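You operate a simulated robot arm through the tools that you are given. There is no shell and no other tool.

Carry out the task below with a simulated two-armed robot. There is one attempt and no reset: what you move stays moved.

JOB
Switch the meter on and test the seated core on its printed range.
Fine: plug in and lid shut for the test; leave both so.

It is judged by the outcome, as a careful person would: the job done as asked, and still so three seconds after it is handed in. It fails if anything else is knocked over, pushed out of place, dropped, spilled or broken. A push-on lid holds only when it is set on centred and level and pressed home; a screw cap is set on level and turned clockwise until tight.

ROBOT AND FRAMES
Two 7-joint arms with fingered hands on one trunk that stands fixed in place. Base frame: the origin is at the foot of the trunk, x ahead of it, y to its left, z up. Units: mm, rad, N and s.
The left shoulder is at [-36, 303, 1352], the right one opposite. Payload 5 kg a hand.
Tool frame (each hand has its own): the origin (TCP) lies between the finger pads and is the grasp point; the fingertips stand 43 mm ahead of it; z points along the fingers, y is the line along which they close. The gripper opens to 144 mm. The gripper's body begins 50 mm behind the TCP. The gripper is a hand of 5 fingers: y runs from the thumb to the fingers, the wrist lies at [-21, -124, -221] in the tool frame, and closing takes about 1.5 s.
Orientation is that of the tool frame in the base frame, as a unit quaternion [x, y, z, w]. With the fingers straight down and the wrist toward the robot, the tool's x, y and z point along [0, 1, 0], [1, 0, 0] and [0, 0, -1] of the base frame.

CONTROLS
- The arms move only by the tool servo_tool. It takes "left_commands", "right_commands" or both (then of equal length, played together; a hand with none holds still); each is one flat list of numbers, 6 for each row, row after row: the shift along the tool's x, y, z in units of 100 mm (1.0 is 100 mm), then the turn, a rotation vector about the tool's x, y, z in units of 60 degrees (1.0 is 60 degrees). In form: [x, y, z, rx, ry, rz, x, y, z, rx, ry, rz, ...]. A call has 1 to 20 rows; each row is the pose to reach, as a shift and turn from the pose commanded when the call began, along the tool's axes at that moment. "left_hand" and "right_hand" are, for a hand that has rows, the closure in counts, from 0 (fully open) to 255 (shut), set as the call begins (left out, the last holds). A call with a number of a shift or a turn outside -1 to 1 is refused whole. Each row takes 0.2 s and may step no farther than 50 mm and 0.15 rad from the row before; otherwise, or with a gripper value out of range, the whole call is refused. A pose out of reach is approached as far as the arm can. The call stops where the force on the tool passes 50 N (or 10 N more than at its start, if that is more) or the arm is blocked; 0.2 s more then pass. Each finger travels about 45 mm/s and halts on what it meets, pressing with about 22 N; the grip force reading is that of the motor and also rises with nothing between the fingers. The clock runs only during rows and for 0.2 s after the last one: add rows that repeat a pose to give the fingers time. The reply holds the time, the measured pose of the TCP, the force on the tool along the base axes, the opening and the grip force, in the units named above and with some noise, with the torque about the TCP (base axes, N m) and any sound that the robot's microphone picked up.
- Cameras (640 x 400 px; columns grow to the right, rows downward): "scene" is now at [63.4, 92.3, 1587.5]; the picture's right is [-0.46, -0.89, -0.01], its down [-0.51, 0.27, -0.82] and it looks along [0.73, -0.37, -0.58] (base axes); focal length 359 px, centre (320, 200). "left" rides on the left gripper at [-86, -108, -168] in its tool frame; the picture's right is [-0.80, -0.28, 0.53], its down [0.54, -0.73, 0.42] and it looks along [0.27, 0.63, 0.73] (tool axes); focal length 275 px, centre (320, 200). "right" rides on the right gripper at [86, -109, -168] in its tool frame; the picture's right is [-0.80, 0.28, -0.53], its down [-0.54, -0.73, 0.42] and it looks along [-0.27, 0.63, 0.73] (tool axes); focal length 275 px, centre (320, 200). There is no depth. A picture from a camera that has moved, and an enlarged one, comes with that camera's place and axes in the base frame and with its lens.
- camera(camera): a new picture of that camera. No time passes.
- lift_body(by): slides the trunk up (or, below 0, down) by that many mm; the arms and the scene camera ride with it, the base frame stays. It gives what a move gives, with no picture.
- curl_fingers(index, middle, ring, little, thumb_bend, thumb_turn, hand): sets how far each is bent, from 0 (flat) to 1 (curled in); at 0.3 the hand is open as for a grip, at 0.7 the pads meet at the TCP. One left out holds its place. A second passes; each finger stops where it meets its share of the squeeze, and holds until it gets a number again. A gripper value or a shape takes the hand back. It gives what a move gives, with no picture; readings hold the bend of each and the force on index, middle, ring, little, thumb and palm. thumb_turn goes from beside the hand (0) to across from the fingers (1), as for a grip.
- hand_shape(shape, hand): the hand has 5 fingers and takes this shape, open, in about a second: jaw (thumb against the fingers, like two jaws); tri (thumb and two fingers); tip (a fingertip pinch); poke (one finger out to press); point (the index stretched); flat (the hand flat); cup (the hand cupped); fist (a fist). The gripper value then closes the fingers along that shape, each until it touches; the sizes above hold for jaw. It gives what a move gives, with no picture.
- turn_head(pan, tilt): turns the head with the scene camera to pan (to the left, within 1.501 rad either way) and tilt (down, from -0.506 to 1.204), counted from straight ahead of the robot. It gives what a move gives.
- zoom(camera, box): a new picture of the part [left, top, right, bottom] of that camera's present view, enlarged. No time passes.
- hand_in(): hands the job in; it is judged then, once.

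Places have to be worked out from the pictures, the camera data and where the tool is seen. Open the grippers and draw the arms clear of the work before you hand the job in, unless the task says otherwise.

The tools are called after "Call:" as a command line: name --argument value ..., lists and objects as JSON in quotes. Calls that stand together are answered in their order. servo_tool: Moves the arms, as the interface text tells. Its arguments: {"type":"object","properties":{"left_commands":{"type":"array","items":{"type":"number"}},"left_hand":{"type":"number"},"right_commands":{"type":"array","items":{"type":"number"}},"right_hand":{"type":"number"}},"required":[]} The other tools are called the same way: lift_body (by) slides the trunk up or down; hand_shape (shape, hand) gives the hand a shape; curl_fingers (index, middle, ring, little, thumb_bend, thumb_turn, hand) moves the fingers one by one; turn_head (pan, tilt) turns the head that bears the scene camera; camera (camera) takes a picture; zoom (camera, box) takes an enlarged picture of a part of a camera's view; hand_in () hands the job in.

At the start:

```text
clock: 0.0
left_tcp_pos: [796.8, -16.9, 1230.2]
left_tcp_rot: [0.722, 0.69, 0.016, 0.041]
left_wrist_force: [-3.7, -10.3, -2.0]
left_ft_torque: [0.75, -0.29, 0.07]
left_width: 143.9
left_grasp_force: 0.0
left_shape: jaw
left_bend: [0.3, 0.3, 0.3, 0.3, 0.3, 0.98]
left_finger forces: [0.0, 0.0, 0.0, 0.0, 0.0, 0.0]
right_tcp_pos: [457.0, -504.1, 1123.9]
right_tcp_rot: [0.702, 0.712, 0.001, 0.0]
right_wrist_force: [0.0, 2.6, -4.3]
right_ft_torque: [-0.11, 0.04, 0.09]
right_width: 143.4
right_grasp_force: 0.1
right_shape: jaw
right_bend: [0.3, 0.3, 0.3, 0.3, 0.3, 0.98]
right_finger forces: [0.0, 0.1, 0.0, 0.0, 0.0, 0.1]
trunk travel left (down, up): [-450.0, 490.0]
head pan, tilt: [-0.742, 0.632]
```

scene: 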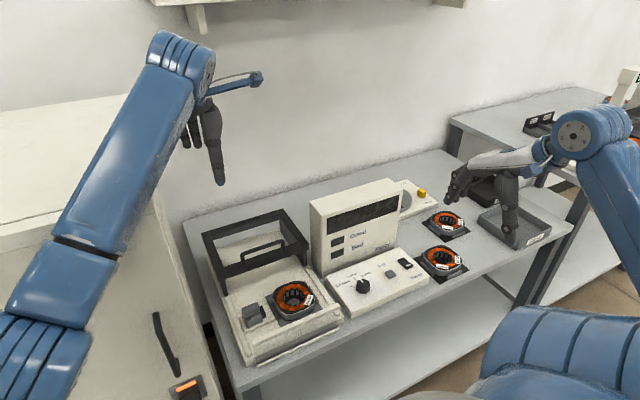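
right: 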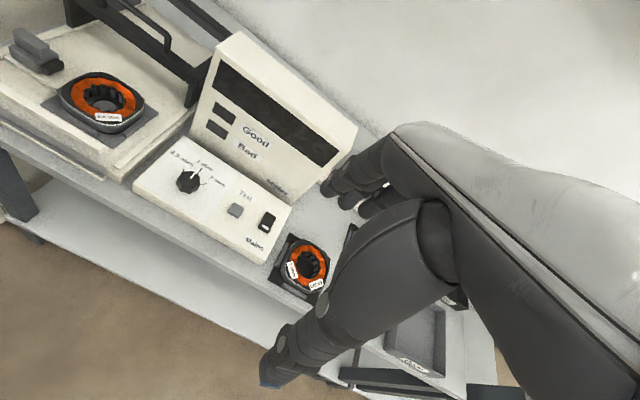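
left: 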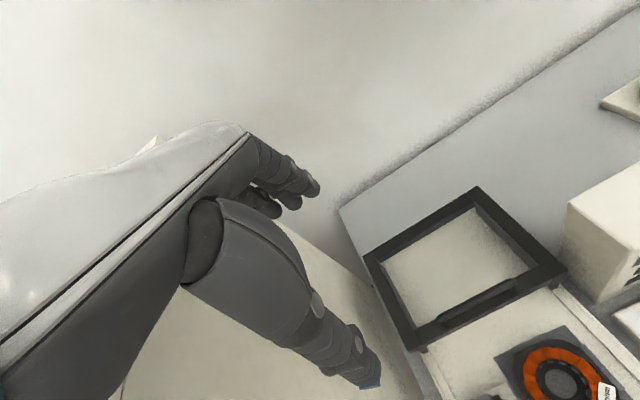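

I start by enlarging the parts of the scene to read the labels on the meter, the core and the fixture.

Call:
zoom --camera "scene" --box '[190, 170, 350, 370]'

Call:
zoom --camera "scene" --box '[300, 170, 480, 320]'

Call:
zoom --camera "right" --box '[0, 10, 160, 160]'

Call:
zoom --camera "right" --box '[130, 120, 310, 270]'

```text
2.00 times, centred on (270, 270) of scene
camera zoom: at [63.4, 92.3, 1587.5], right [-0.46, -0.89, -0.01], down [-0.51, 0.27, -0.82], along [0.73, -0.37, -0.58], focal length 717 px, centre (420, 60)
```

zoom: 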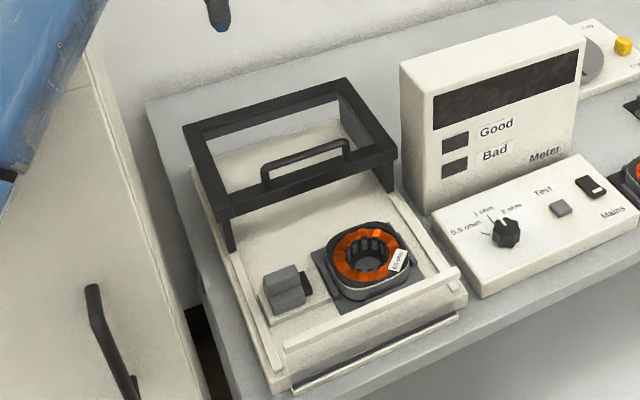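

```text
2.67 times, centred on (390, 245) of scene
camera zoom: at [63.4, 92.3, 1587.5], right [-0.46, -0.89, -0.01], down [-0.51, 0.27, -0.82], along [0.73, -0.37, -0.58], focal length 956 px, centre (133, 80)
```

zoom: 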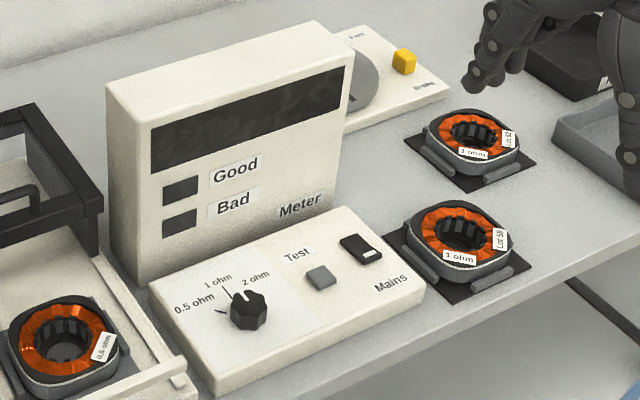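

```text
2.67 times, centred on (80, 85) of right
camera zoom: at [346.3, -419.6, 1291.5], right [0.3, -0.79, 0.53], down [-0.72, -0.55, -0.42], along [0.63, -0.26, -0.73], focal length 734 px, centre (960, 507)
```

zoom: 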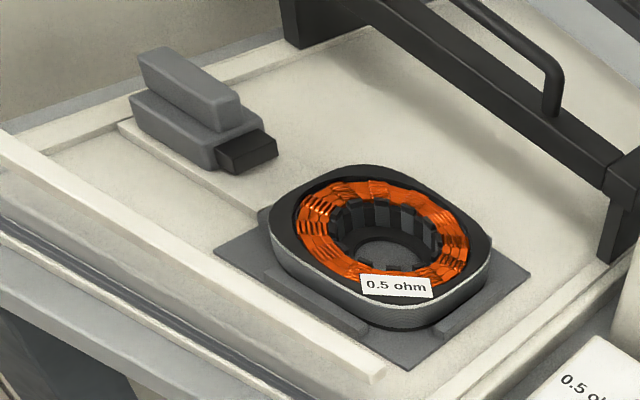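

```text
2.67 times, centred on (220, 195) of right
camera zoom: at [346.3, -419.6, 1291.5], right [0.3, -0.79, 0.53], down [-0.72, -0.55, -0.42], along [0.63, -0.26, -0.73], focal length 734 px, centre (587, 213)
```

zoom: 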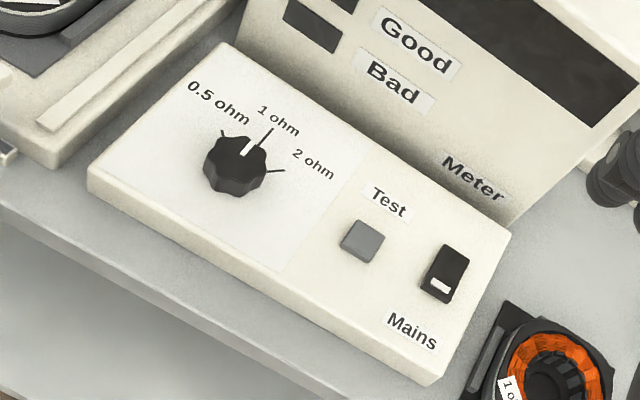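

The seated core is printed 0.5 ohm while the knob points at 1 ohm, and the plug and lid of the fixture look open. I enlarge the left hand's view of the lid and plug to understand how they move.

Call:
zoom --camera "left" --box '[340, 170, 640, 400]'

Call:
zoom --camera "scene" --box '[195, 195, 325, 295]'

Call:
zoom --camera "scene" --box '[220, 270, 350, 370]'

Call:
zoom --camera "scene" --box '[390, 160, 570, 290]'

```text
1.74 times, centred on (490, 285) of left
camera zoom: at [670.8, -91.4, 1393.0], right [-0.28, -0.8, -0.53], down [-0.66, 0.56, -0.5], along [0.7, 0.21, -0.69], focal length 479 px, centre (24, 52)
```

zoom: 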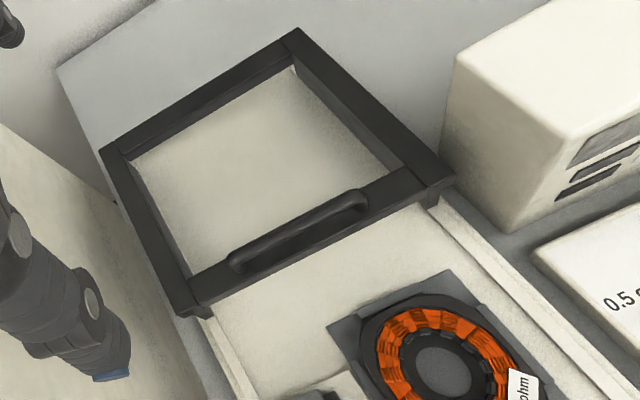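

```text
4.00 times, centred on (260, 245) of scene
camera zoom: at [63.4, 92.3, 1587.5], right [-0.46, -0.89, -0.01], down [-0.51, 0.27, -0.82], along [0.73, -0.37, -0.58], focal length 1434 px, centre (560, 20)
```

zoom: 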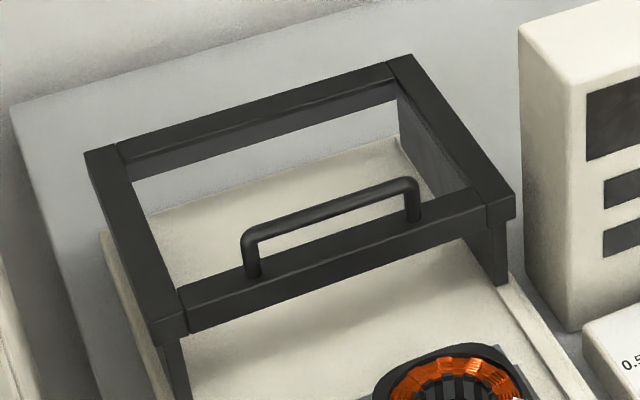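

```text
4.00 times, centred on (285, 320) of scene
camera zoom: at [63.4, 92.3, 1587.5], right [-0.46, -0.89, -0.01], down [-0.51, 0.27, -0.82], along [0.73, -0.37, -0.58], focal length 1434 px, centre (460, -280)
```

zoom: 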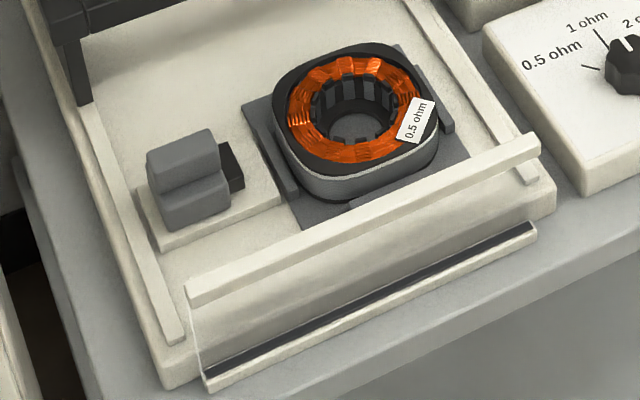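

```text
3.08 times, centred on (480, 225) of scene
camera zoom: at [63.4, 92.3, 1587.5], right [-0.46, -0.89, -0.01], down [-0.51, 0.27, -0.82], along [0.73, -0.37, -0.58], focal length 1104 px, centre (-172, 123)
```

zoom: 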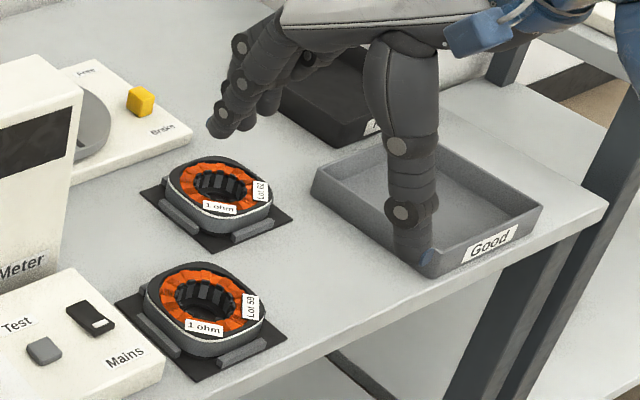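

The lid is a frame on legs that slides in side rails toward the front bar, and the plug sits left of the core pointing at it. Before moving arms near there I look at what stands on the left, turning the head.

Call:
turn_head --pan -0.2 --tilt 0.75

Call:
camera --camera "scene"

```text
clock: 1.0
left_tcp_pos: [802.3, -412.4, 1191.1]
left_tcp_rot: [0.814, 0.581, 0.004, -0.001]
left_wrist_force: [-4.7, 9.0, 1.2]
left_ft_torque: [-0.72, -0.48, 0.14]
left_width: 143.8
left_grasp_force: 0.0
left_shape: jaw
left_bend: [0.3, 0.3, 0.3, 0.3, 0.3, 0.98]
left_finger forces: [0.1, 0.0, 0.1, 0.1, 0.0, 0.1]
right_tcp_pos: [298.0, -804.2, 1083.8]
right_tcp_rot: [0.817, 0.576, -0.005, -0.03]
right_wrist_force: [2.3, -2.0, -2.1]
right_ft_torque: [0.23, 0.16, 0.07]
right_width: 144.1
right_grasp_force: 0.1
right_shape: jaw
right_bend: [0.3, 0.3, 0.3, 0.3, 0.3, 0.98]
right_finger forces: [0.0, 0.1, 0.0, 0.0, 0.0, 0.0]
trunk travel left (down, up): [-450.0, 490.0]
head pan, tilt: [-0.201, 0.75]
```

```text
taken
camera scene: at [196.3, -210.8, 1579.7], right [-0.42, -0.9, -0.09], down [-0.61, 0.35, -0.71], along [0.68, -0.24, -0.69], focal length 359 px, centre (320, 200)
```

scene: 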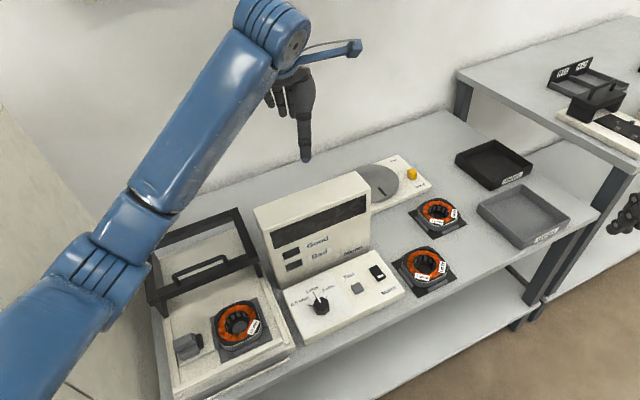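

The head turn has changed the arm readings and the scene camera's place by hundreds of mm, which I did not expect. Before anything else I check whether the arms really moved, with pictures (no time passes) and a null lift to re-read the state.

Call:
camera --camera "right"

Call:
camera --camera "left"

Call:
lift_body --by 0

Call:
camera --camera "scene"

```text
taken
camera right: at [233.3, -695.2, 1259.9], right [0.02, -0.87, 0.5], down [-0.88, -0.25, -0.4], along [0.47, -0.43, -0.77], focal length 275 px, centre (320, 200)
```

right: 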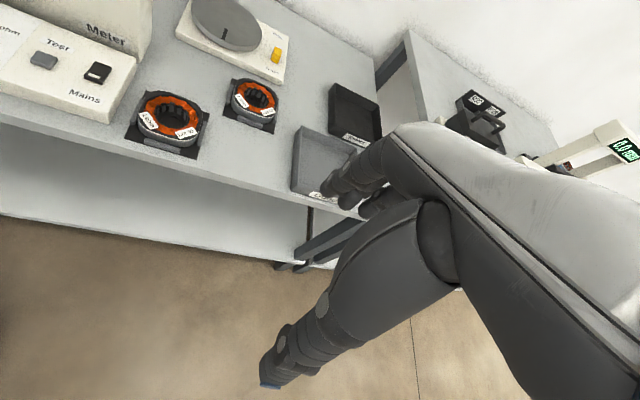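

```text
taken
camera left: at [671.7, -459.4, 1358.6], right [-0.52, -0.66, -0.54], down [-0.51, 0.75, -0.42], along [0.68, 0.05, -0.73], focal length 275 px, centre (320, 200)
```

left: 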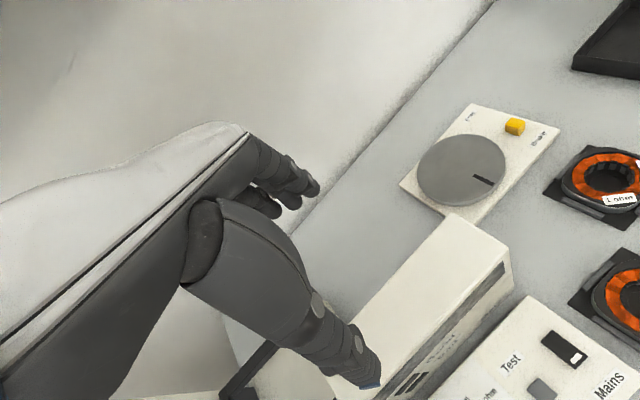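

```text
clock: 1.3
left_tcp_pos: [532.2, -368.7, 1237.3]
left_tcp_rot: [0.923, 0.375, -0.045, 0.068]
left_wrist_force: [-82.1, 56.8, 0.2]
left_ft_torque: [-5.9, -7.45, 2.23]
left_width: 142.5
left_grasp_force: 0.0
left_shape: jaw
left_bend: [0.31, 0.31, 0.31, 0.3, 0.28, 0.97]
left_finger forces: [0.0, 0.0, 0.0, 0.0, 0.0, 0.0]
right_tcp_pos: [295.8, -682.8, 1132.2]
right_tcp_rot: [0.772, 0.636, 0.0, -0.008]
right_wrist_force: [21.0, 15.4, -2.9]
right_ft_torque: [-1.32, 1.9, 0.3]
right_width: 143.8
right_grasp_force: 0.0
right_shape: jaw
right_bend: [0.3, 0.3, 0.3, 0.3, 0.3, 0.98]
right_finger forces: [0.0, 0.0, 0.0, 0.1, 0.0, 0.0]
trunk travel left (down, up): [-451.0, 489.0]
head pan, tilt: [-0.201, 0.75]
stopped: the arm was blocked; the commanded pose is now the measured one
```

```text
taken
camera scene: at [188.2, -215.5, 1578.6], right [-0.64, -0.76, -0.06], down [-0.49, 0.47, -0.74], along [0.59, -0.45, -0.67], focal length 359 px, centre (320, 200)
```

scene: 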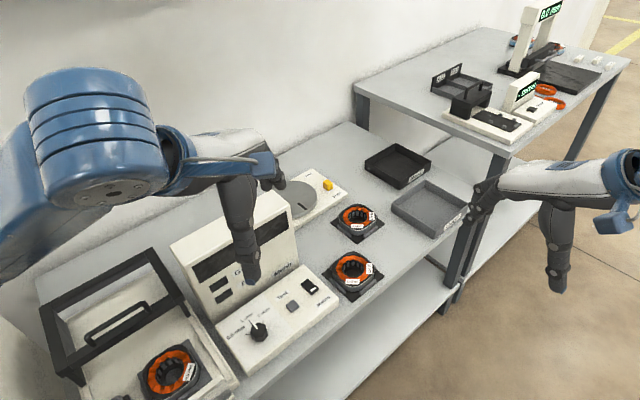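

The arms are still moving and the last call reported a block, so I command both hands to hold exactly where they are for a second and read the state again.

Call:
servo_tool --left_commands '[0, 0, 0, 0, 0, 0, 0, 0, 0, 0, 0, 0, 0, 0, 0, 0, 0, 0]' --right_commands '[0, 0, 0, 0, 0, 0, 0, 0, 0, 0, 0, 0, 0, 0, 0, 0, 0, 0]'

Call:
camera --camera "scene"

```text
clock: 1.6
left_tcp_pos: [730.2, -452.0, 1233.8]
left_tcp_rot: [0.991, 0.113, 0.068, -0.025]
left_wrist_force: [-62.4, -74.2, 83.6]
left_ft_torque: [3.64, -5.57, -2.14]
left_width: 141.8
left_grasp_force: 0.0
left_shape: jaw
left_bend: [0.29, 0.29, 0.29, 0.29, 0.31, 0.97]
left_finger forces: [0.0, 0.0, 0.0, 0.1, 0.0, 0.0]
right_tcp_pos: [416.3, -740.9, 1232.4]
right_tcp_rot: [0.819, 0.567, 0.089, 0.013]
right_wrist_force: [2.7, -25.2, -13.9]
right_ft_torque: [2.49, 0.29, 0.66]
right_width: 143.8
right_grasp_force: 0.2
right_shape: jaw
right_bend: [0.3, 0.3, 0.3, 0.3, 0.3, 0.98]
right_finger forces: [0.0, 0.1, 0.0, 0.0, 0.0, 0.0]
trunk travel left (down, up): [-451.0, 489.0]
head pan, tilt: [-0.201, 0.75]
stopped in row 1 (left hand): the force on the tool passed its limit at 137 N (the readings are from after the stop); the commanded pose is now the measured one
```

```text
taken
camera scene: at [262.6, -362.6, 1584.1], right [-0.87, -0.49, -0.01], down [-0.33, 0.59, -0.73], along [0.37, -0.63, -0.68], focal length 359 px, centre (320, 200)
```

scene: 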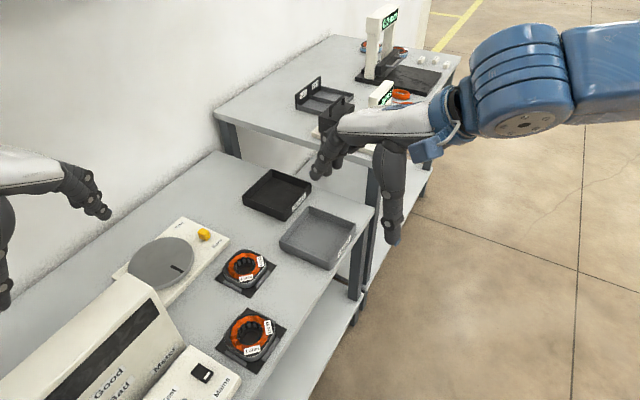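

The whole trunk seems to be yawing and the hands are swinging well above the bench. I take pictures from both hands (no time passes) to see whether anything is being touched.

Call:
camera --camera "left"

Call:
camera --camera "right"

```text
taken
camera left: at [600.8, -376.2, 1391.7], right [-0.76, 0.13, -0.63], down [0.41, 0.85, -0.32], along [0.5, -0.5, -0.71], focal length 275 px, centre (320, 200)
```

left: 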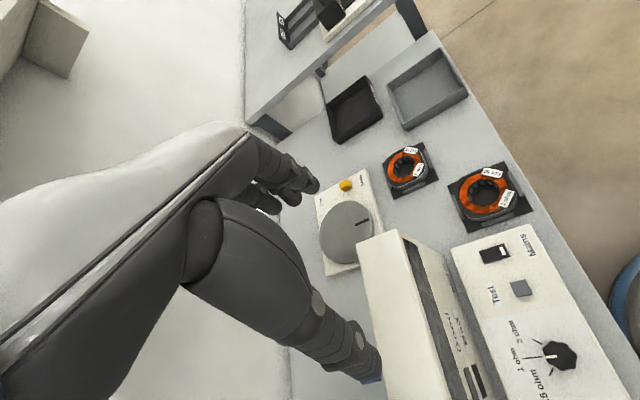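

```text
taken
camera right: at [320.8, -634.7, 1394.8], right [-0.09, -0.88, 0.46], down [-0.79, -0.21, -0.57], along [0.6, -0.42, -0.68], focal length 275 px, centre (320, 200)
```

right: 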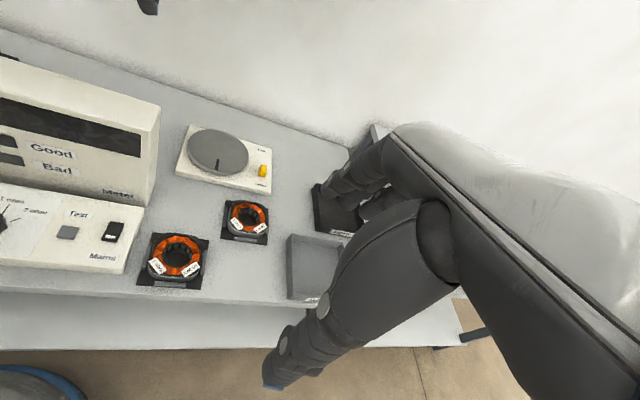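

Nothing on the bench has been touched and both hands are free in the air. I repeat the hold with one row only, to see whether the motion dies out.

Call:
servo_tool --right_commands '[0, 0, 0, 0, 0, 0]'

Call:
camera --camera "scene"

```text
clock: 1.9
left_tcp_pos: [932.6, -278.6, 1323.4]
left_tcp_rot: [0.894, 0.263, 0.24, -0.271]
left_wrist_force: [-72.5, 6.5, -30.2]
left_ft_torque: [0.15, -3.08, -4.62]
left_width: 144.0
left_grasp_force: 0.1
left_shape: jaw
left_bend: [0.3, 0.3, 0.3, 0.3, 0.3, 0.97]
left_finger forces: [0.0, 0.1, 0.0, 0.0, 0.0, 0.0]
right_tcp_pos: [530.9, -634.6, 1284.3]
right_tcp_rot: [0.682, 0.725, 0.055, -0.083]
right_wrist_force: [52.2, -69.3, 99.9]
right_ft_torque: [-0.46, 0.89, -0.85]
right_width: 139.9
right_grasp_force: 0.0
right_shape: jaw
right_bend: [0.29, 0.29, 0.29, 0.3, 0.32, 0.97]
right_finger forces: [0.1, 0.1, 0.1, 0.0, 0.0, 0.0]
trunk travel left (down, up): [-451.0, 489.0]
head pan, tilt: [-0.201, 0.75]
stopped in row 1 (right hand): the force on the tool passed its limit at 119 N (the readings are from after the stop); the commanded pose is now the measured one
```

```text
taken
camera scene: at [363.9, -521.7, 1580.3], right [-0.89, -0.47, 0.0], down [-0.35, 0.66, -0.66], along [0.31, -0.59, -0.75], focal length 359 px, centre (320, 200)
```

scene: 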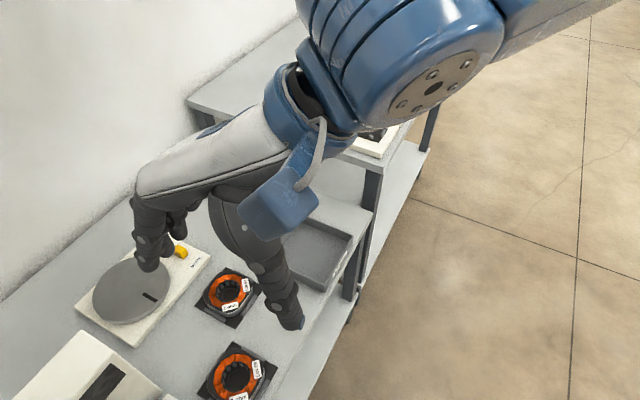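

Both hand calls are cut off by forces with nothing in contact, and the scene camera's own place keeps shifting, so the trunk itself is moving. I make a call that leaves the arms alone (head to its present angles) to see whether the motion goes on by itself.

Call:
turn_head --pan -0.201 --tilt 0.75

Call:
camera --camera "scene"

Call:
camera --camera "right"

Call:
camera --camera "left"

```text
clock: 2.5
left_tcp_pos: [991.9, -231.8, 1372.9]
left_tcp_rot: [0.822, 0.405, 0.311, -0.253]
left_wrist_force: [-90.4, -8.1, -162.3]
left_ft_torque: [7.55, -3.7, -4.08]
left_width: 143.8
left_grasp_force: 0.1
left_shape: jaw
left_bend: [0.3, 0.3, 0.3, 0.3, 0.3, 0.98]
left_finger forces: [0.1, 0.1, 0.0, 172.3, 0.0, 0.1]
right_tcp_pos: [677.3, -648.5, 1395.4]
right_tcp_rot: [0.549, 0.813, 0.185, 0.051]
right_wrist_force: [-70.1, 105.4, -15.4]
right_ft_torque: [-7.87, -3.97, -1.74]
right_width: 143.8
right_grasp_force: 0.0
right_shape: jaw
right_bend: [0.3, 0.3, 0.29, 0.3, 0.3, 0.95]
right_finger forces: [0.0, 0.0, 0.0, 0.1, 0.0, 0.0]
trunk travel left (down, up): [-451.0, 489.0]
head pan, tilt: [-0.201, 0.75]
```

```text
taken
camera scene: at [488.3, -644.9, 1545.2], right [-0.79, -0.61, 0.02], down [-0.53, 0.67, -0.53], along [0.31, -0.43, -0.85], focal length 359 px, centre (320, 200)
```

scene: 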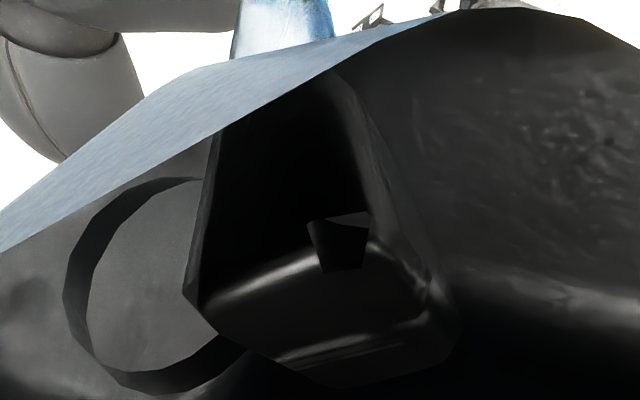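

```text
taken
camera right: at [502.1, -646.0, 1522.6], right [0.41, -0.77, 0.5], down [-0.3, -0.63, -0.72], along [0.86, 0.14, -0.49], focal length 275 px, centre (320, 200)
```

right: 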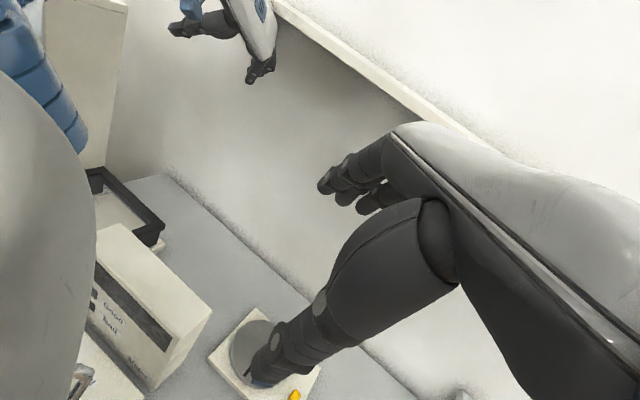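

```text
taken
camera left: at [810.6, -328.1, 1442.8], right [-0.45, 0.11, -0.89], down [-0.21, 0.95, 0.22], along [0.87, 0.28, -0.41], focal length 275 px, centre (320, 200)
```

left: 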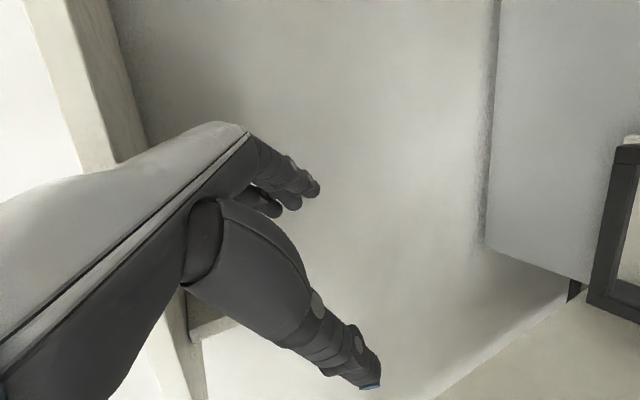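

The trunk is leaning and travelling toward the bench on its own, the left hand is now pressed up under the wall shelf (162 N down on it) and the right wrist is against the head. I back the left hand off down and toward the robot, and move the right hand away from the head.

Call:
servo_tool --left_commands '[-0.3, -0.24, 0.03, 0, 0, 0, -0.6, -0.48, 0.07, 0, 0, 0, -0.9, -0.72, 0.1, 0, 0, 0]' --right_commands '[-0.3, 0.13, 0.01, 0, 0, 0, -0.6, 0.25, 0.02, 0, 0, 0, -0.9, 0.38, 0.03, 0, 0, 0]'

Call:
camera --camera "scene"

Call:
camera --camera "left"

Call:
camera --camera "right"

```text
clock: 2.7
left_tcp_pos: [768.6, 244.9, 1555.7]
left_tcp_rot: [0.456, 0.792, 0.32, -0.249]
left_wrist_force: [-63.1, 149.9, 45.1]
left_ft_torque: [-13.16, -4.16, -0.93]
left_width: 143.1
left_grasp_force: 0.1
left_shape: jaw
left_bend: [0.3, 0.3, 0.3, 0.3, 0.3, 1.0]
left_finger forces: [0.0, 0.1, 0.0, 0.1, 0.0, 0.0]
left hand out of reach, approached as far as the arm can: row 1
right_tcp_pos: [663.1, -699.3, 1574.6]
right_tcp_rot: [0.61, 0.696, 0.378, -0.008]
right_wrist_force: [26.1, -272.7, -44.2]
right_ft_torque: [25.53, 10.19, 41.91]
right_width: 139.0
right_grasp_force: 0.0
right_shape: jaw
right_bend: [0.31, 0.31, 0.3, 0.3, 0.3, 1.0]
right_finger forces: [0.0, 0.0, 0.1, 0.0, 0.1, 0.0]
trunk travel left (down, up): [-451.0, 489.0]
head pan, tilt: [-0.201, 0.75]
stopped in row 1 (left hand): the force on the tool passed its limit at 338 N (the readings are from after the stop); the commanded pose is now the measured one
```

```text
taken
camera scene: at [498.0, -747.5, 1555.2], right [-0.83, -0.56, 0.01], down [-0.43, 0.62, -0.66], along [0.36, -0.55, -0.75], focal length 359 px, centre (320, 200)
```

scene: 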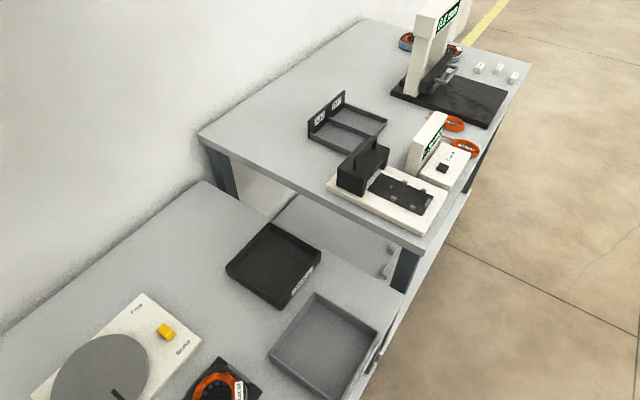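

```text
taken
camera left: at [728.5, 32.3, 1579.3], right [0.06, -0.16, -0.98], down [-0.93, 0.34, -0.12], along [0.36, 0.93, -0.13], focal length 275 px, centre (320, 200)
```

left: 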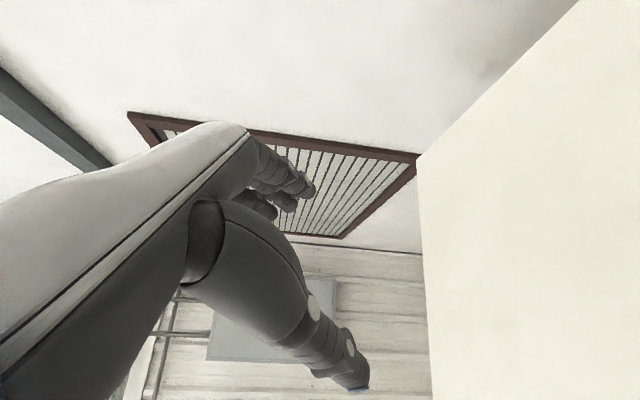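

```text
taken
camera right: at [473.1, -712.4, 1679.0], right [0.21, -0.97, 0.15], down [-0.29, -0.21, -0.93], along [0.93, 0.15, -0.33], focal length 275 px, centre (320, 200)
```

right: 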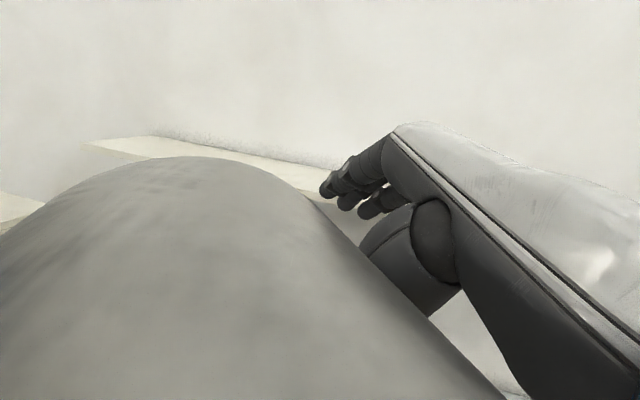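

The left hand jumped half a metre on a command of a few centimetres, so arm commands make it worse while the trunk is adrift. The benches still look undisturbed; I leave the arms alone and let a little time pass with a head call, watching whether the trunk settles.

Call:
turn_head --pan -0.201 --tilt 0.75

Call:
camera --camera "scene"

Call:
camera --camera "left"

Call:
camera --camera "right"

```text
clock: 3.3
left_tcp_pos: [132.5, 625.3, 1443.9]
left_tcp_rot: [0.435, 0.832, 0.32, -0.128]
left_wrist_force: [-26.6, -6.7, -5.5]
left_ft_torque: [0.83, -2.0, -0.74]
left_width: 143.8
left_grasp_force: 0.0
left_shape: jaw
left_bend: [0.3, 0.3, 0.3, 0.3, 0.29, 0.98]
left_finger forces: [0.0, 0.0, 0.0, 0.1, 0.1, 0.1]
right_tcp_pos: [377.2, -148.6, 1618.8]
right_tcp_rot: [0.366, 0.863, 0.348, -0.006]
right_wrist_force: [-262.9, -111.0, 404.5]
right_ft_torque: [-40.3, 58.66, -11.26]
right_width: 139.8
right_grasp_force: 0.0
right_shape: jaw
right_bend: [0.3, 0.3, 0.29, 0.29, 0.31, 0.91]
right_finger forces: [0.0, 0.0, 0.0, 0.0, 0.1, 0.0]
trunk travel left (down, up): [-451.0, 489.0]
head pan, tilt: [-0.201, 0.75]
```

```text
taken
camera scene: at [201.5, -311.0, 1555.6], right [-0.87, -0.49, 0.0], down [-0.41, 0.72, -0.55], along [0.27, -0.48, -0.83], focal length 359 px, centre (320, 200)
```

scene: 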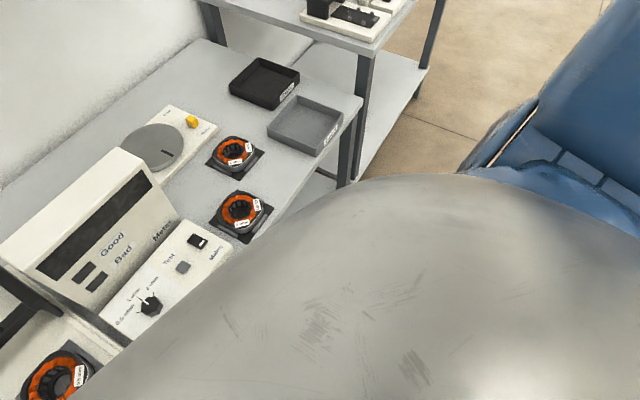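

```text
taken
camera left: at [85.8, 418.4, 1485.4], right [0.28, -0.29, -0.92], down [-0.88, 0.32, -0.36], along [0.4, 0.9, -0.16], focal length 275 px, centre (320, 200)
```

left: 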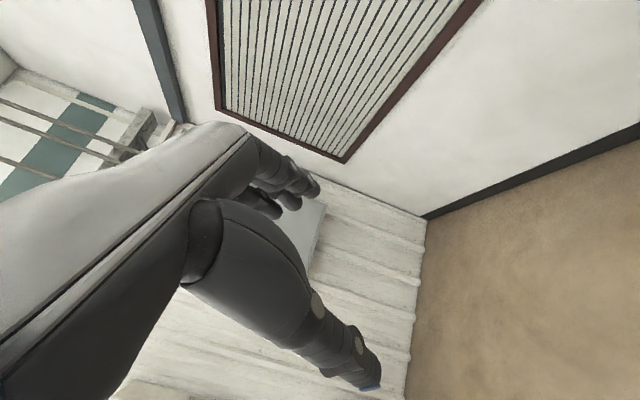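

```text
taken
camera right: at [204.1, -249.7, 1704.6], right [0.63, -0.68, 0.36], down [0.04, -0.44, -0.9], along [0.77, 0.58, -0.25], focal length 275 px, centre (320, 200)
```

right: 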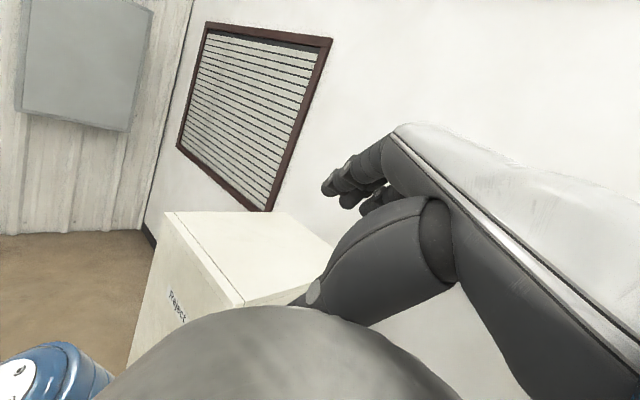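

The trunk is swinging back toward its place, so it may be oscillating about its base, and the right wrist is jammed against the head (about 490 N). I let more time pass without arm commands and watch again.

Call:
turn_head --pan -0.201 --tilt 0.75

Call:
camera --camera "scene"

Call:
camera --camera "right"

Call:
camera --camera "left"

```text
clock: 3.9
left_tcp_pos: [193.5, 793.8, 1387.4]
left_tcp_rot: [0.543, 0.757, 0.196, -0.306]
left_wrist_force: [-9.8, -2.5, 12.9]
left_ft_torque: [-0.34, -0.3, 0.69]
left_width: 143.4
left_grasp_force: 0.1
left_shape: jaw
left_bend: [0.31, 0.31, 0.31, 0.3, 0.3, 0.97]
left_finger forces: [0.0, 0.1, 0.0, 0.0, 0.0, 0.0]
right_tcp_pos: [365.6, 276.1, 1418.8]
right_tcp_rot: [0.136, 0.979, 0.153, -0.005]
right_wrist_force: [-71.7, 15.0, 115.5]
right_ft_torque: [-3.96, -7.83, -1.16]
right_width: 142.5
right_grasp_force: 0.2
right_shape: jaw
right_bend: [0.29, 0.29, 0.29, 0.29, 0.31, 0.97]
right_finger forces: [0.1, 0.0, 0.0, 0.0, 0.0, 0.0]
trunk travel left (down, up): [-451.0, 489.0]
head pan, tilt: [-0.201, 0.75]
```

```text
taken
camera scene: at [95.9, 162.6, 1569.7], right [0.13, -0.99, 0.0], down [-0.7, -0.1, -0.71], along [0.71, 0.09, -0.7], focal length 359 px, centre (320, 200)
```

scene: 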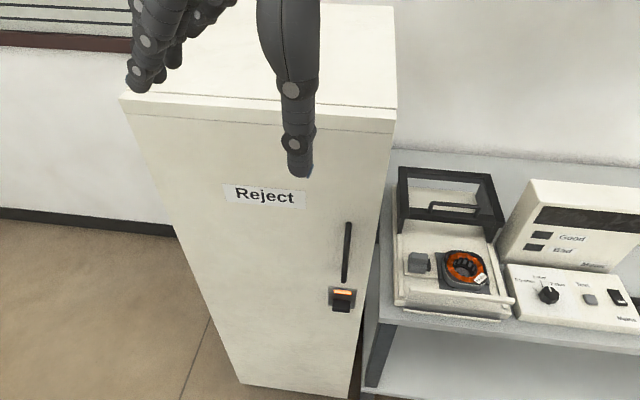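

```text
taken
camera right: at [248.7, 149.4, 1550.0], right [0.82, -0.11, 0.55], down [0.34, -0.68, -0.65], along [0.45, 0.72, -0.52], focal length 275 px, centre (320, 200)
```

right: 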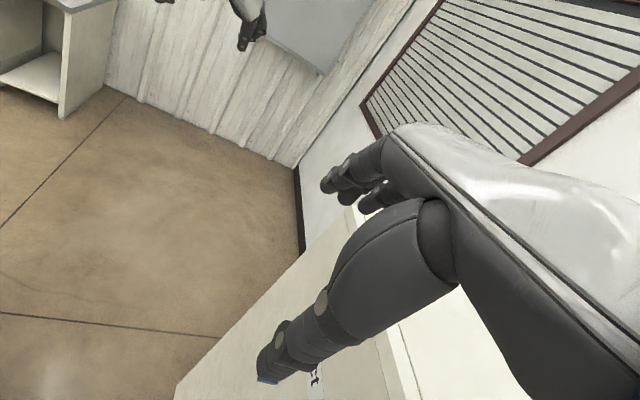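

```text
taken
camera left: at [152.5, 592.2, 1455.8], right [-0.22, -0.32, -0.92], down [-0.91, 0.41, 0.08], along [0.35, 0.86, -0.38], focal length 275 px, centre (320, 200)
```

left: 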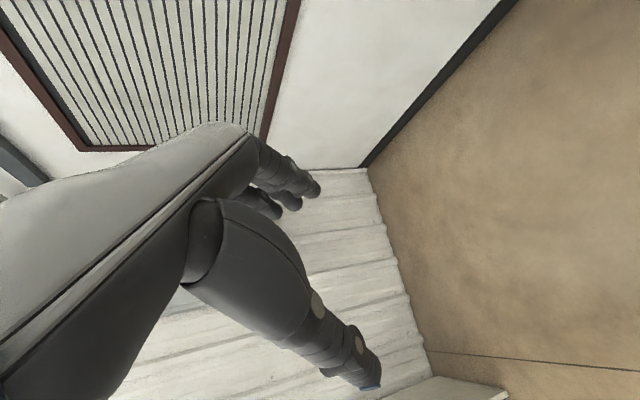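

The trunk has swung back almost to where it began, and the bench is still untouched. I keep waiting without arm commands to let the swing die out.

Call:
turn_head --pan -0.201 --tilt 0.75

Call:
camera --camera "scene"

Call:
camera --camera "right"

```text
clock: 4.5
left_tcp_pos: [451.2, 530.4, 1425.0]
left_tcp_rot: [0.777, 0.562, 0.192, -0.208]
left_wrist_force: [7.6, -3.3, -1.1]
left_ft_torque: [0.27, 0.68, 0.19]
left_width: 144.0
left_grasp_force: 0.0
left_shape: jaw
left_bend: [0.3, 0.3, 0.3, 0.3, 0.3, 0.98]
left_finger forces: [0.1, 0.1, 0.0, 0.1, 0.1, 0.0]
right_tcp_pos: [421.2, 17.5, 1447.6]
right_tcp_rot: [0.431, 0.883, 0.183, -0.024]
right_wrist_force: [3.4, -1.7, -6.4]
right_ft_torque: [0.43, 0.35, 0.2]
right_width: 144.2
right_grasp_force: 0.0
right_shape: jaw
right_bend: [0.3, 0.3, 0.3, 0.3, 0.3, 0.97]
right_finger forces: [0.0, 0.0, 0.1, 0.0, 0.0, 0.1]
trunk travel left (down, up): [-451.0, 489.0]
head pan, tilt: [-0.201, 0.75]
```

```text
taken
camera scene: at [173.8, 120.8, 1574.0], right [-0.31, -0.95, 0.01], down [-0.66, 0.21, -0.73], along [0.69, -0.23, -0.69], focal length 359 px, centre (320, 200)
```

scene: 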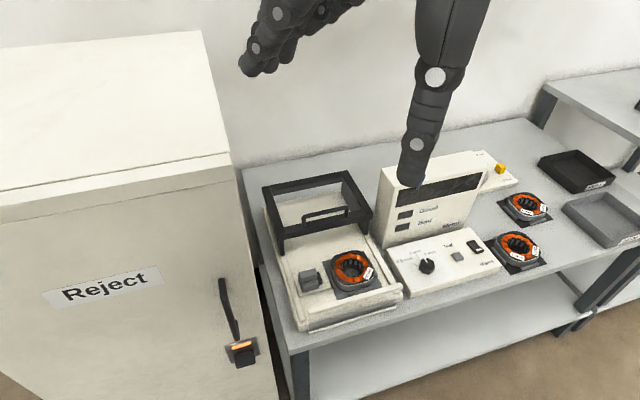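

```text
taken
camera right: at [264.7, -36.2, 1586.9], right [0.66, -0.62, 0.42], down [-0.17, -0.67, -0.72], along [0.73, 0.4, -0.55], focal length 275 px, centre (320, 200)
```

right: 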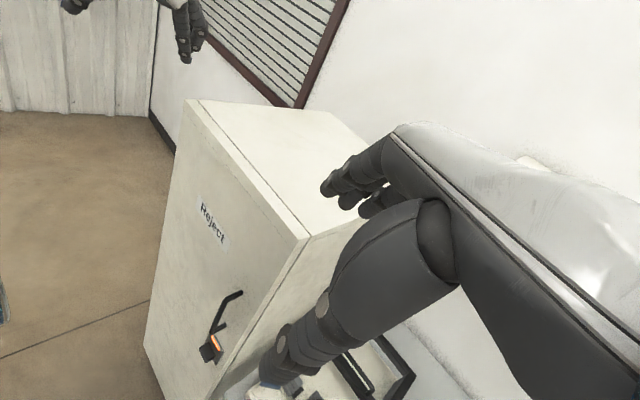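

The forces have dropped to a few newtons and the arms are clear of the head, so the swing is dying out. I wait once more to see whether everything comes to rest.

Call:
turn_head --pan -0.201 --tilt 0.75

Call:
camera --camera "scene"

```text
clock: 5.1
left_tcp_pos: [292.5, 631.5, 1407.7]
left_tcp_rot: [0.62, 0.687, 0.266, -0.271]
left_wrist_force: [1.2, -1.5, -0.5]
left_ft_torque: [0.1, 0.11, -0.03]
left_width: 144.3
left_grasp_force: 0.2
left_shape: jaw
left_bend: [0.3, 0.3, 0.3, 0.3, 0.3, 0.97]
left_finger forces: [0.0, 0.1, 0.0, 0.0, 0.1, 0.1]
right_tcp_pos: [337.9, 86.4, 1421.6]
right_tcp_rot: [0.263, 0.946, 0.185, 0.04]
right_wrist_force: [-5.6, 0.7, 0.5]
right_ft_torque: [-0.06, -0.41, -0.26]
right_width: 143.8
right_grasp_force: 0.0
right_shape: jaw
right_bend: [0.3, 0.3, 0.3, 0.3, 0.3, 0.97]
right_finger forces: [0.0, 0.0, 0.0, 0.0, 0.0, 0.0]
trunk travel left (down, up): [-451.0, 489.0]
head pan, tilt: [-0.201, 0.75]
```

```text
taken
camera scene: at [98.1, -9.7, 1577.7], right [-0.18, -0.98, 0.01], down [-0.66, 0.12, -0.74], along [0.73, -0.14, -0.67], focal length 359 px, centre (320, 200)
```

scene: 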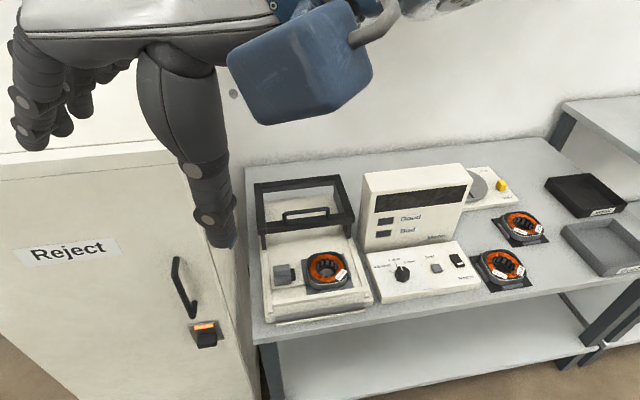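

The trunk is now straight over its foot (camera near x 98, y -10, facing ahead) and nearly still. I wait once more to let it come to rest completely.

Call:
turn_head --pan -0.201 --tilt 0.75

Call:
turn_head --pan -0.201 --tilt 0.75

Call:
camera --camera "scene"

```text
clock: 5.7
left_tcp_pos: [272.0, 630.3, 1419.6]
left_tcp_rot: [0.615, 0.698, 0.247, -0.272]
left_wrist_force: [-4.5, 1.1, 0.2]
left_ft_torque: [-0.07, -0.26, -0.17]
left_width: 143.9
left_grasp_force: 0.0
left_shape: jaw
left_bend: [0.3, 0.3, 0.3, 0.3, 0.3, 0.97]
left_finger forces: [0.0, 0.0, 0.1, 0.0, 0.0, 0.0]
right_tcp_pos: [338.0, 80.1, 1425.6]
right_tcp_rot: [0.25, 0.951, 0.18, 0.031]
right_wrist_force: [-3.4, 1.0, 1.1]
right_ft_torque: [-0.04, -0.25, -0.12]
right_width: 143.8
right_grasp_force: 0.0
right_shape: jaw
right_bend: [0.3, 0.3, 0.3, 0.3, 0.3, 0.98]
right_finger forces: [0.0, 0.0, 0.1, 0.0, 0.0, 0.0]
trunk travel left (down, up): [-451.0, 489.0]
head pan, tilt: [-0.201, 0.75]
```

```text
clock: 6.3
left_tcp_pos: [282.8, 628.4, 1415.1]
left_tcp_rot: [0.61, 0.699, 0.248, -0.279]
left_wrist_force: [-5.7, 16.1, 16.6]
left_ft_torque: [-1.8, -0.68, -0.09]
left_width: 143.9
left_grasp_force: 0.0
left_shape: jaw
left_bend: [0.3, 0.3, 0.3, 0.3, 0.3, 0.98]
left_finger forces: [0.1, 0.1, 0.1, 0.0, 0.0, 0.0]
right_tcp_pos: [348.9, 78.7, 1421.5]
right_tcp_rot: [0.256, 0.948, 0.189, 0.029]
right_wrist_force: [9.7, 4.4, 12.3]
right_ft_torque: [-0.57, 0.54, 0.24]
right_width: 143.7
right_grasp_force: 0.1
right_shape: jaw
right_bend: [0.3, 0.3, 0.3, 0.3, 0.3, 0.98]
right_finger forces: [0.0, 0.0, 0.0, 0.0, 0.0, 0.0]
trunk travel left (down, up): [-451.0, 489.0]
head pan, tilt: [-0.201, 0.75]
```

```text
taken
camera scene: at [125.4, -18.1, 1576.9], right [-0.2, -0.98, 0.0], down [-0.67, 0.14, -0.73], along [0.72, -0.14, -0.68], focal length 359 px, centre (320, 200)
```

scene: 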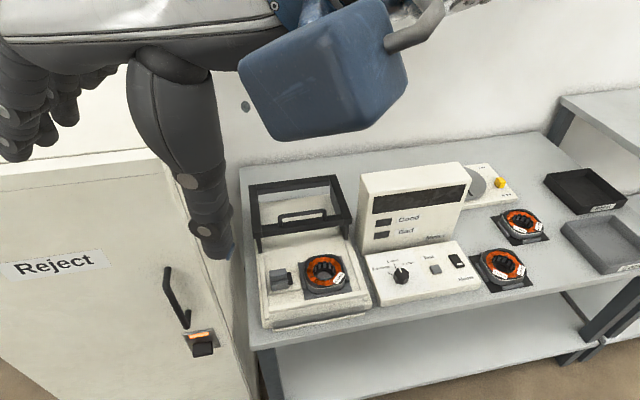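

It is nearly still, but the scene camera shifted about 28 mm and the wrist readings rose a little. I wait once more to see if the wobble fades or grows.

Call:
turn_head --pan -0.201 --tilt 0.75

Call:
camera --camera "scene"

Call:
camera --camera "left"

Call:
camera --camera "right"

```text
clock: 6.9
left_tcp_pos: [288.8, 624.7, 1409.0]
left_tcp_rot: [0.608, 0.696, 0.262, -0.276]
left_wrist_force: [-0.1, 0.7, -0.9]
left_ft_torque: [0.01, -0.06, -0.06]
left_width: 143.9
left_grasp_force: 0.0
left_shape: jaw
left_bend: [0.3, 0.3, 0.3, 0.3, 0.3, 0.97]
left_finger forces: [0.1, 0.1, 0.1, 0.0, 0.1, 0.0]
right_tcp_pos: [348.5, 74.9, 1416.7]
right_tcp_rot: [0.258, 0.945, 0.196, 0.034]
right_wrist_force: [-0.1, -0.4, -0.3]
right_ft_torque: [0.04, -0.06, -0.01]
right_width: 144.0
right_grasp_force: 0.0
right_shape: jaw
right_bend: [0.3, 0.3, 0.3, 0.3, 0.3, 0.97]
right_finger forces: [0.0, 0.0, 0.1, 0.0, 0.0, 0.1]
trunk travel left (down, up): [-451.0, 489.0]
head pan, tilt: [-0.201, 0.75]
```

```text
taken
camera scene: at [130.0, -17.0, 1575.8], right [-0.2, -0.98, 0.0], down [-0.67, 0.14, -0.73], along [0.72, -0.15, -0.68], focal length 359 px, centre (320, 200)
```

scene: 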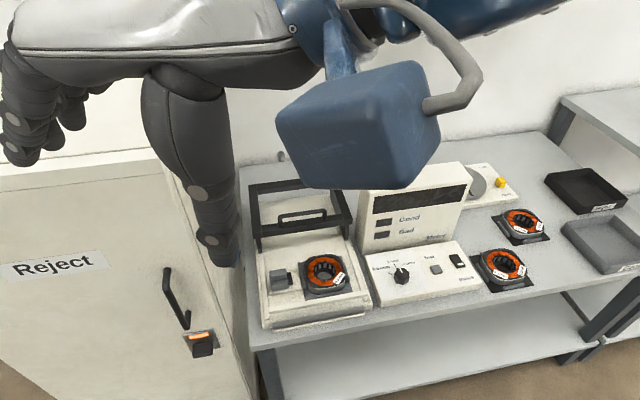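

```text
taken
camera left: at [201.4, 433.6, 1465.7], right [-0.23, -0.22, -0.95], down [-0.81, 0.59, 0.06], along [0.55, 0.78, -0.31], focal length 275 px, centre (320, 200)
```

left: 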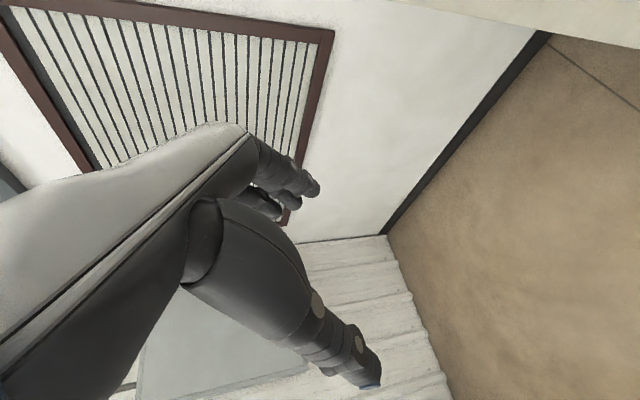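

```text
taken
camera right: at [197.0, -26.7, 1531.3], right [0.73, -0.36, 0.57], down [0.19, -0.69, -0.69], along [0.65, 0.62, -0.44], focal length 275 px, centre (320, 200)
```

right: 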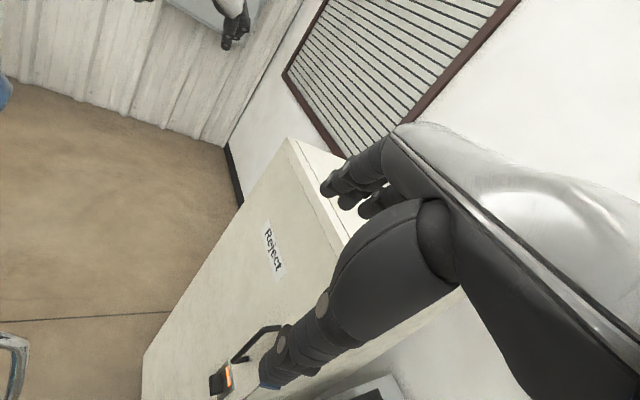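

Everything has come to rest: forces are near zero, the trunk faces ahead over its foot, and the bench looks unchanged. Now a single null row on the right hand alone, to test whether the arm obeys calmly before any real move.

Call:
servo_tool --right_commands '[0, 0, 0, 0, 0, 0]'

Call:
camera --camera "scene"

```text
clock: 7.3
left_tcp_pos: [290.4, 625.2, 1408.8]
left_tcp_rot: [0.609, 0.696, 0.261, -0.276]
left_wrist_force: [0.4, -0.4, -0.4]
left_ft_torque: [-0.03, 0.01, -0.01]
left_width: 144.1
left_grasp_force: 0.1
left_shape: jaw
left_bend: [0.3, 0.3, 0.3, 0.3, 0.3, 0.97]
left_finger forces: [0.1, 0.1, 0.0, 0.1, 0.1, 0.0]
right_tcp_pos: [352.8, 75.7, 1414.4]
right_tcp_rot: [0.258, 0.946, 0.195, 0.033]
right_wrist_force: [0.7, 0.2, -0.8]
right_ft_torque: [-0.02, 0.05, 0.04]
right_width: 144.2
right_grasp_force: 0.0
right_shape: jaw
right_bend: [0.3, 0.3, 0.3, 0.3, 0.3, 0.97]
right_finger forces: [0.0, 0.1, 0.1, 0.0, 0.0, 0.0]
trunk travel left (down, up): [-451.0, 489.0]
head pan, tilt: [-0.201, 0.75]
```

```text
taken
camera scene: at [133.3, -15.7, 1575.5], right [-0.2, -0.98, 0.0], down [-0.67, 0.14, -0.73], along [0.72, -0.15, -0.68], focal length 359 px, centre (320, 200)
```

scene: 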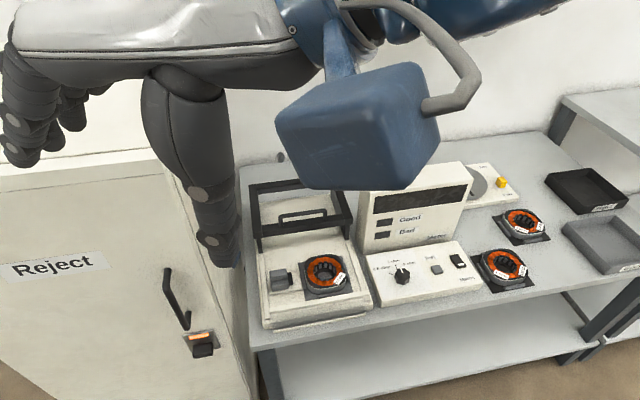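

The null row went calmly: no motion, no force. I now move the right hand slowly away from in front of the head, 100 mm forward and to the right, over 8 small rows.

Call:
servo_tool --right_commands '[-0.115, -0.044, -0.023, 0, 0, 0, -0.23, -0.087, -0.046, 0, 0, 0, -0.345, -0.13, -0.069, 0, 0, 0, -0.46, -0.174, -0.092, 0, 0, 0, -0.575, -0.217, -0.115, 0, 0, 0, -0.69, -0.26, -0.138, 0, 0, 0, -0.805, -0.304, -0.161, 0, 0, 0, -0.92, -0.347, -0.184, 0, 0, 0]'

Call:
camera --camera "scene"

```text
clock: 9.1
left_tcp_pos: [289.3, 624.6, 1409.0]
left_tcp_rot: [0.609, 0.697, 0.261, -0.276]
left_wrist_force: [-0.9, 1.3, 0.7]
left_ft_torque: [0.0, -0.04, -0.01]
left_width: 143.9
left_grasp_force: 0.2
left_shape: jaw
left_bend: [0.3, 0.3, 0.3, 0.3, 0.3, 0.97]
left_finger forces: [0.1, 0.0, 0.0, 0.0, 0.0, 0.1]
right_tcp_pos: [410.9, -4.5, 1414.0]
right_tcp_rot: [0.256, 0.947, 0.193, 0.034]
right_wrist_force: [0.2, -0.1, 0.5]
right_ft_torque: [-0.01, -0.01, 0.02]
right_width: 143.9
right_grasp_force: 0.0
right_shape: jaw
right_bend: [0.3, 0.3, 0.3, 0.3, 0.3, 0.98]
right_finger forces: [0.0, 0.1, 0.0, 0.0, 0.0, 0.0]
right hand out of reach, approached as far as the arm can: row 1, 2, 3, 4, 5, 6, 7
trunk travel left (down, up): [-451.0, 489.0]
head pan, tilt: [-0.201, 0.75]
```

```text
taken
camera scene: at [131.0, -15.8, 1575.7], right [-0.2, -0.98, 0.0], down [-0.67, 0.14, -0.73], along [0.72, -0.15, -0.68], focal length 359 px, centre (320, 200)
```

scene: 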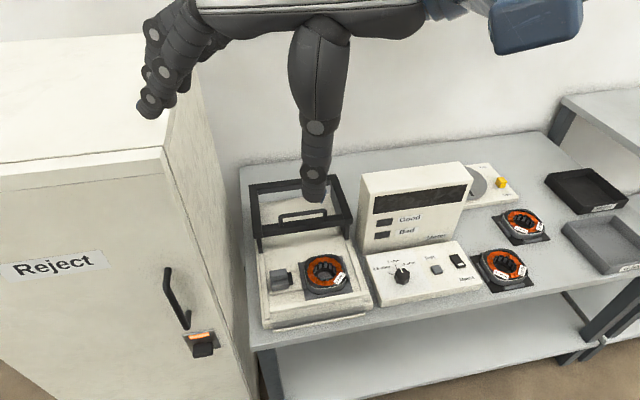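

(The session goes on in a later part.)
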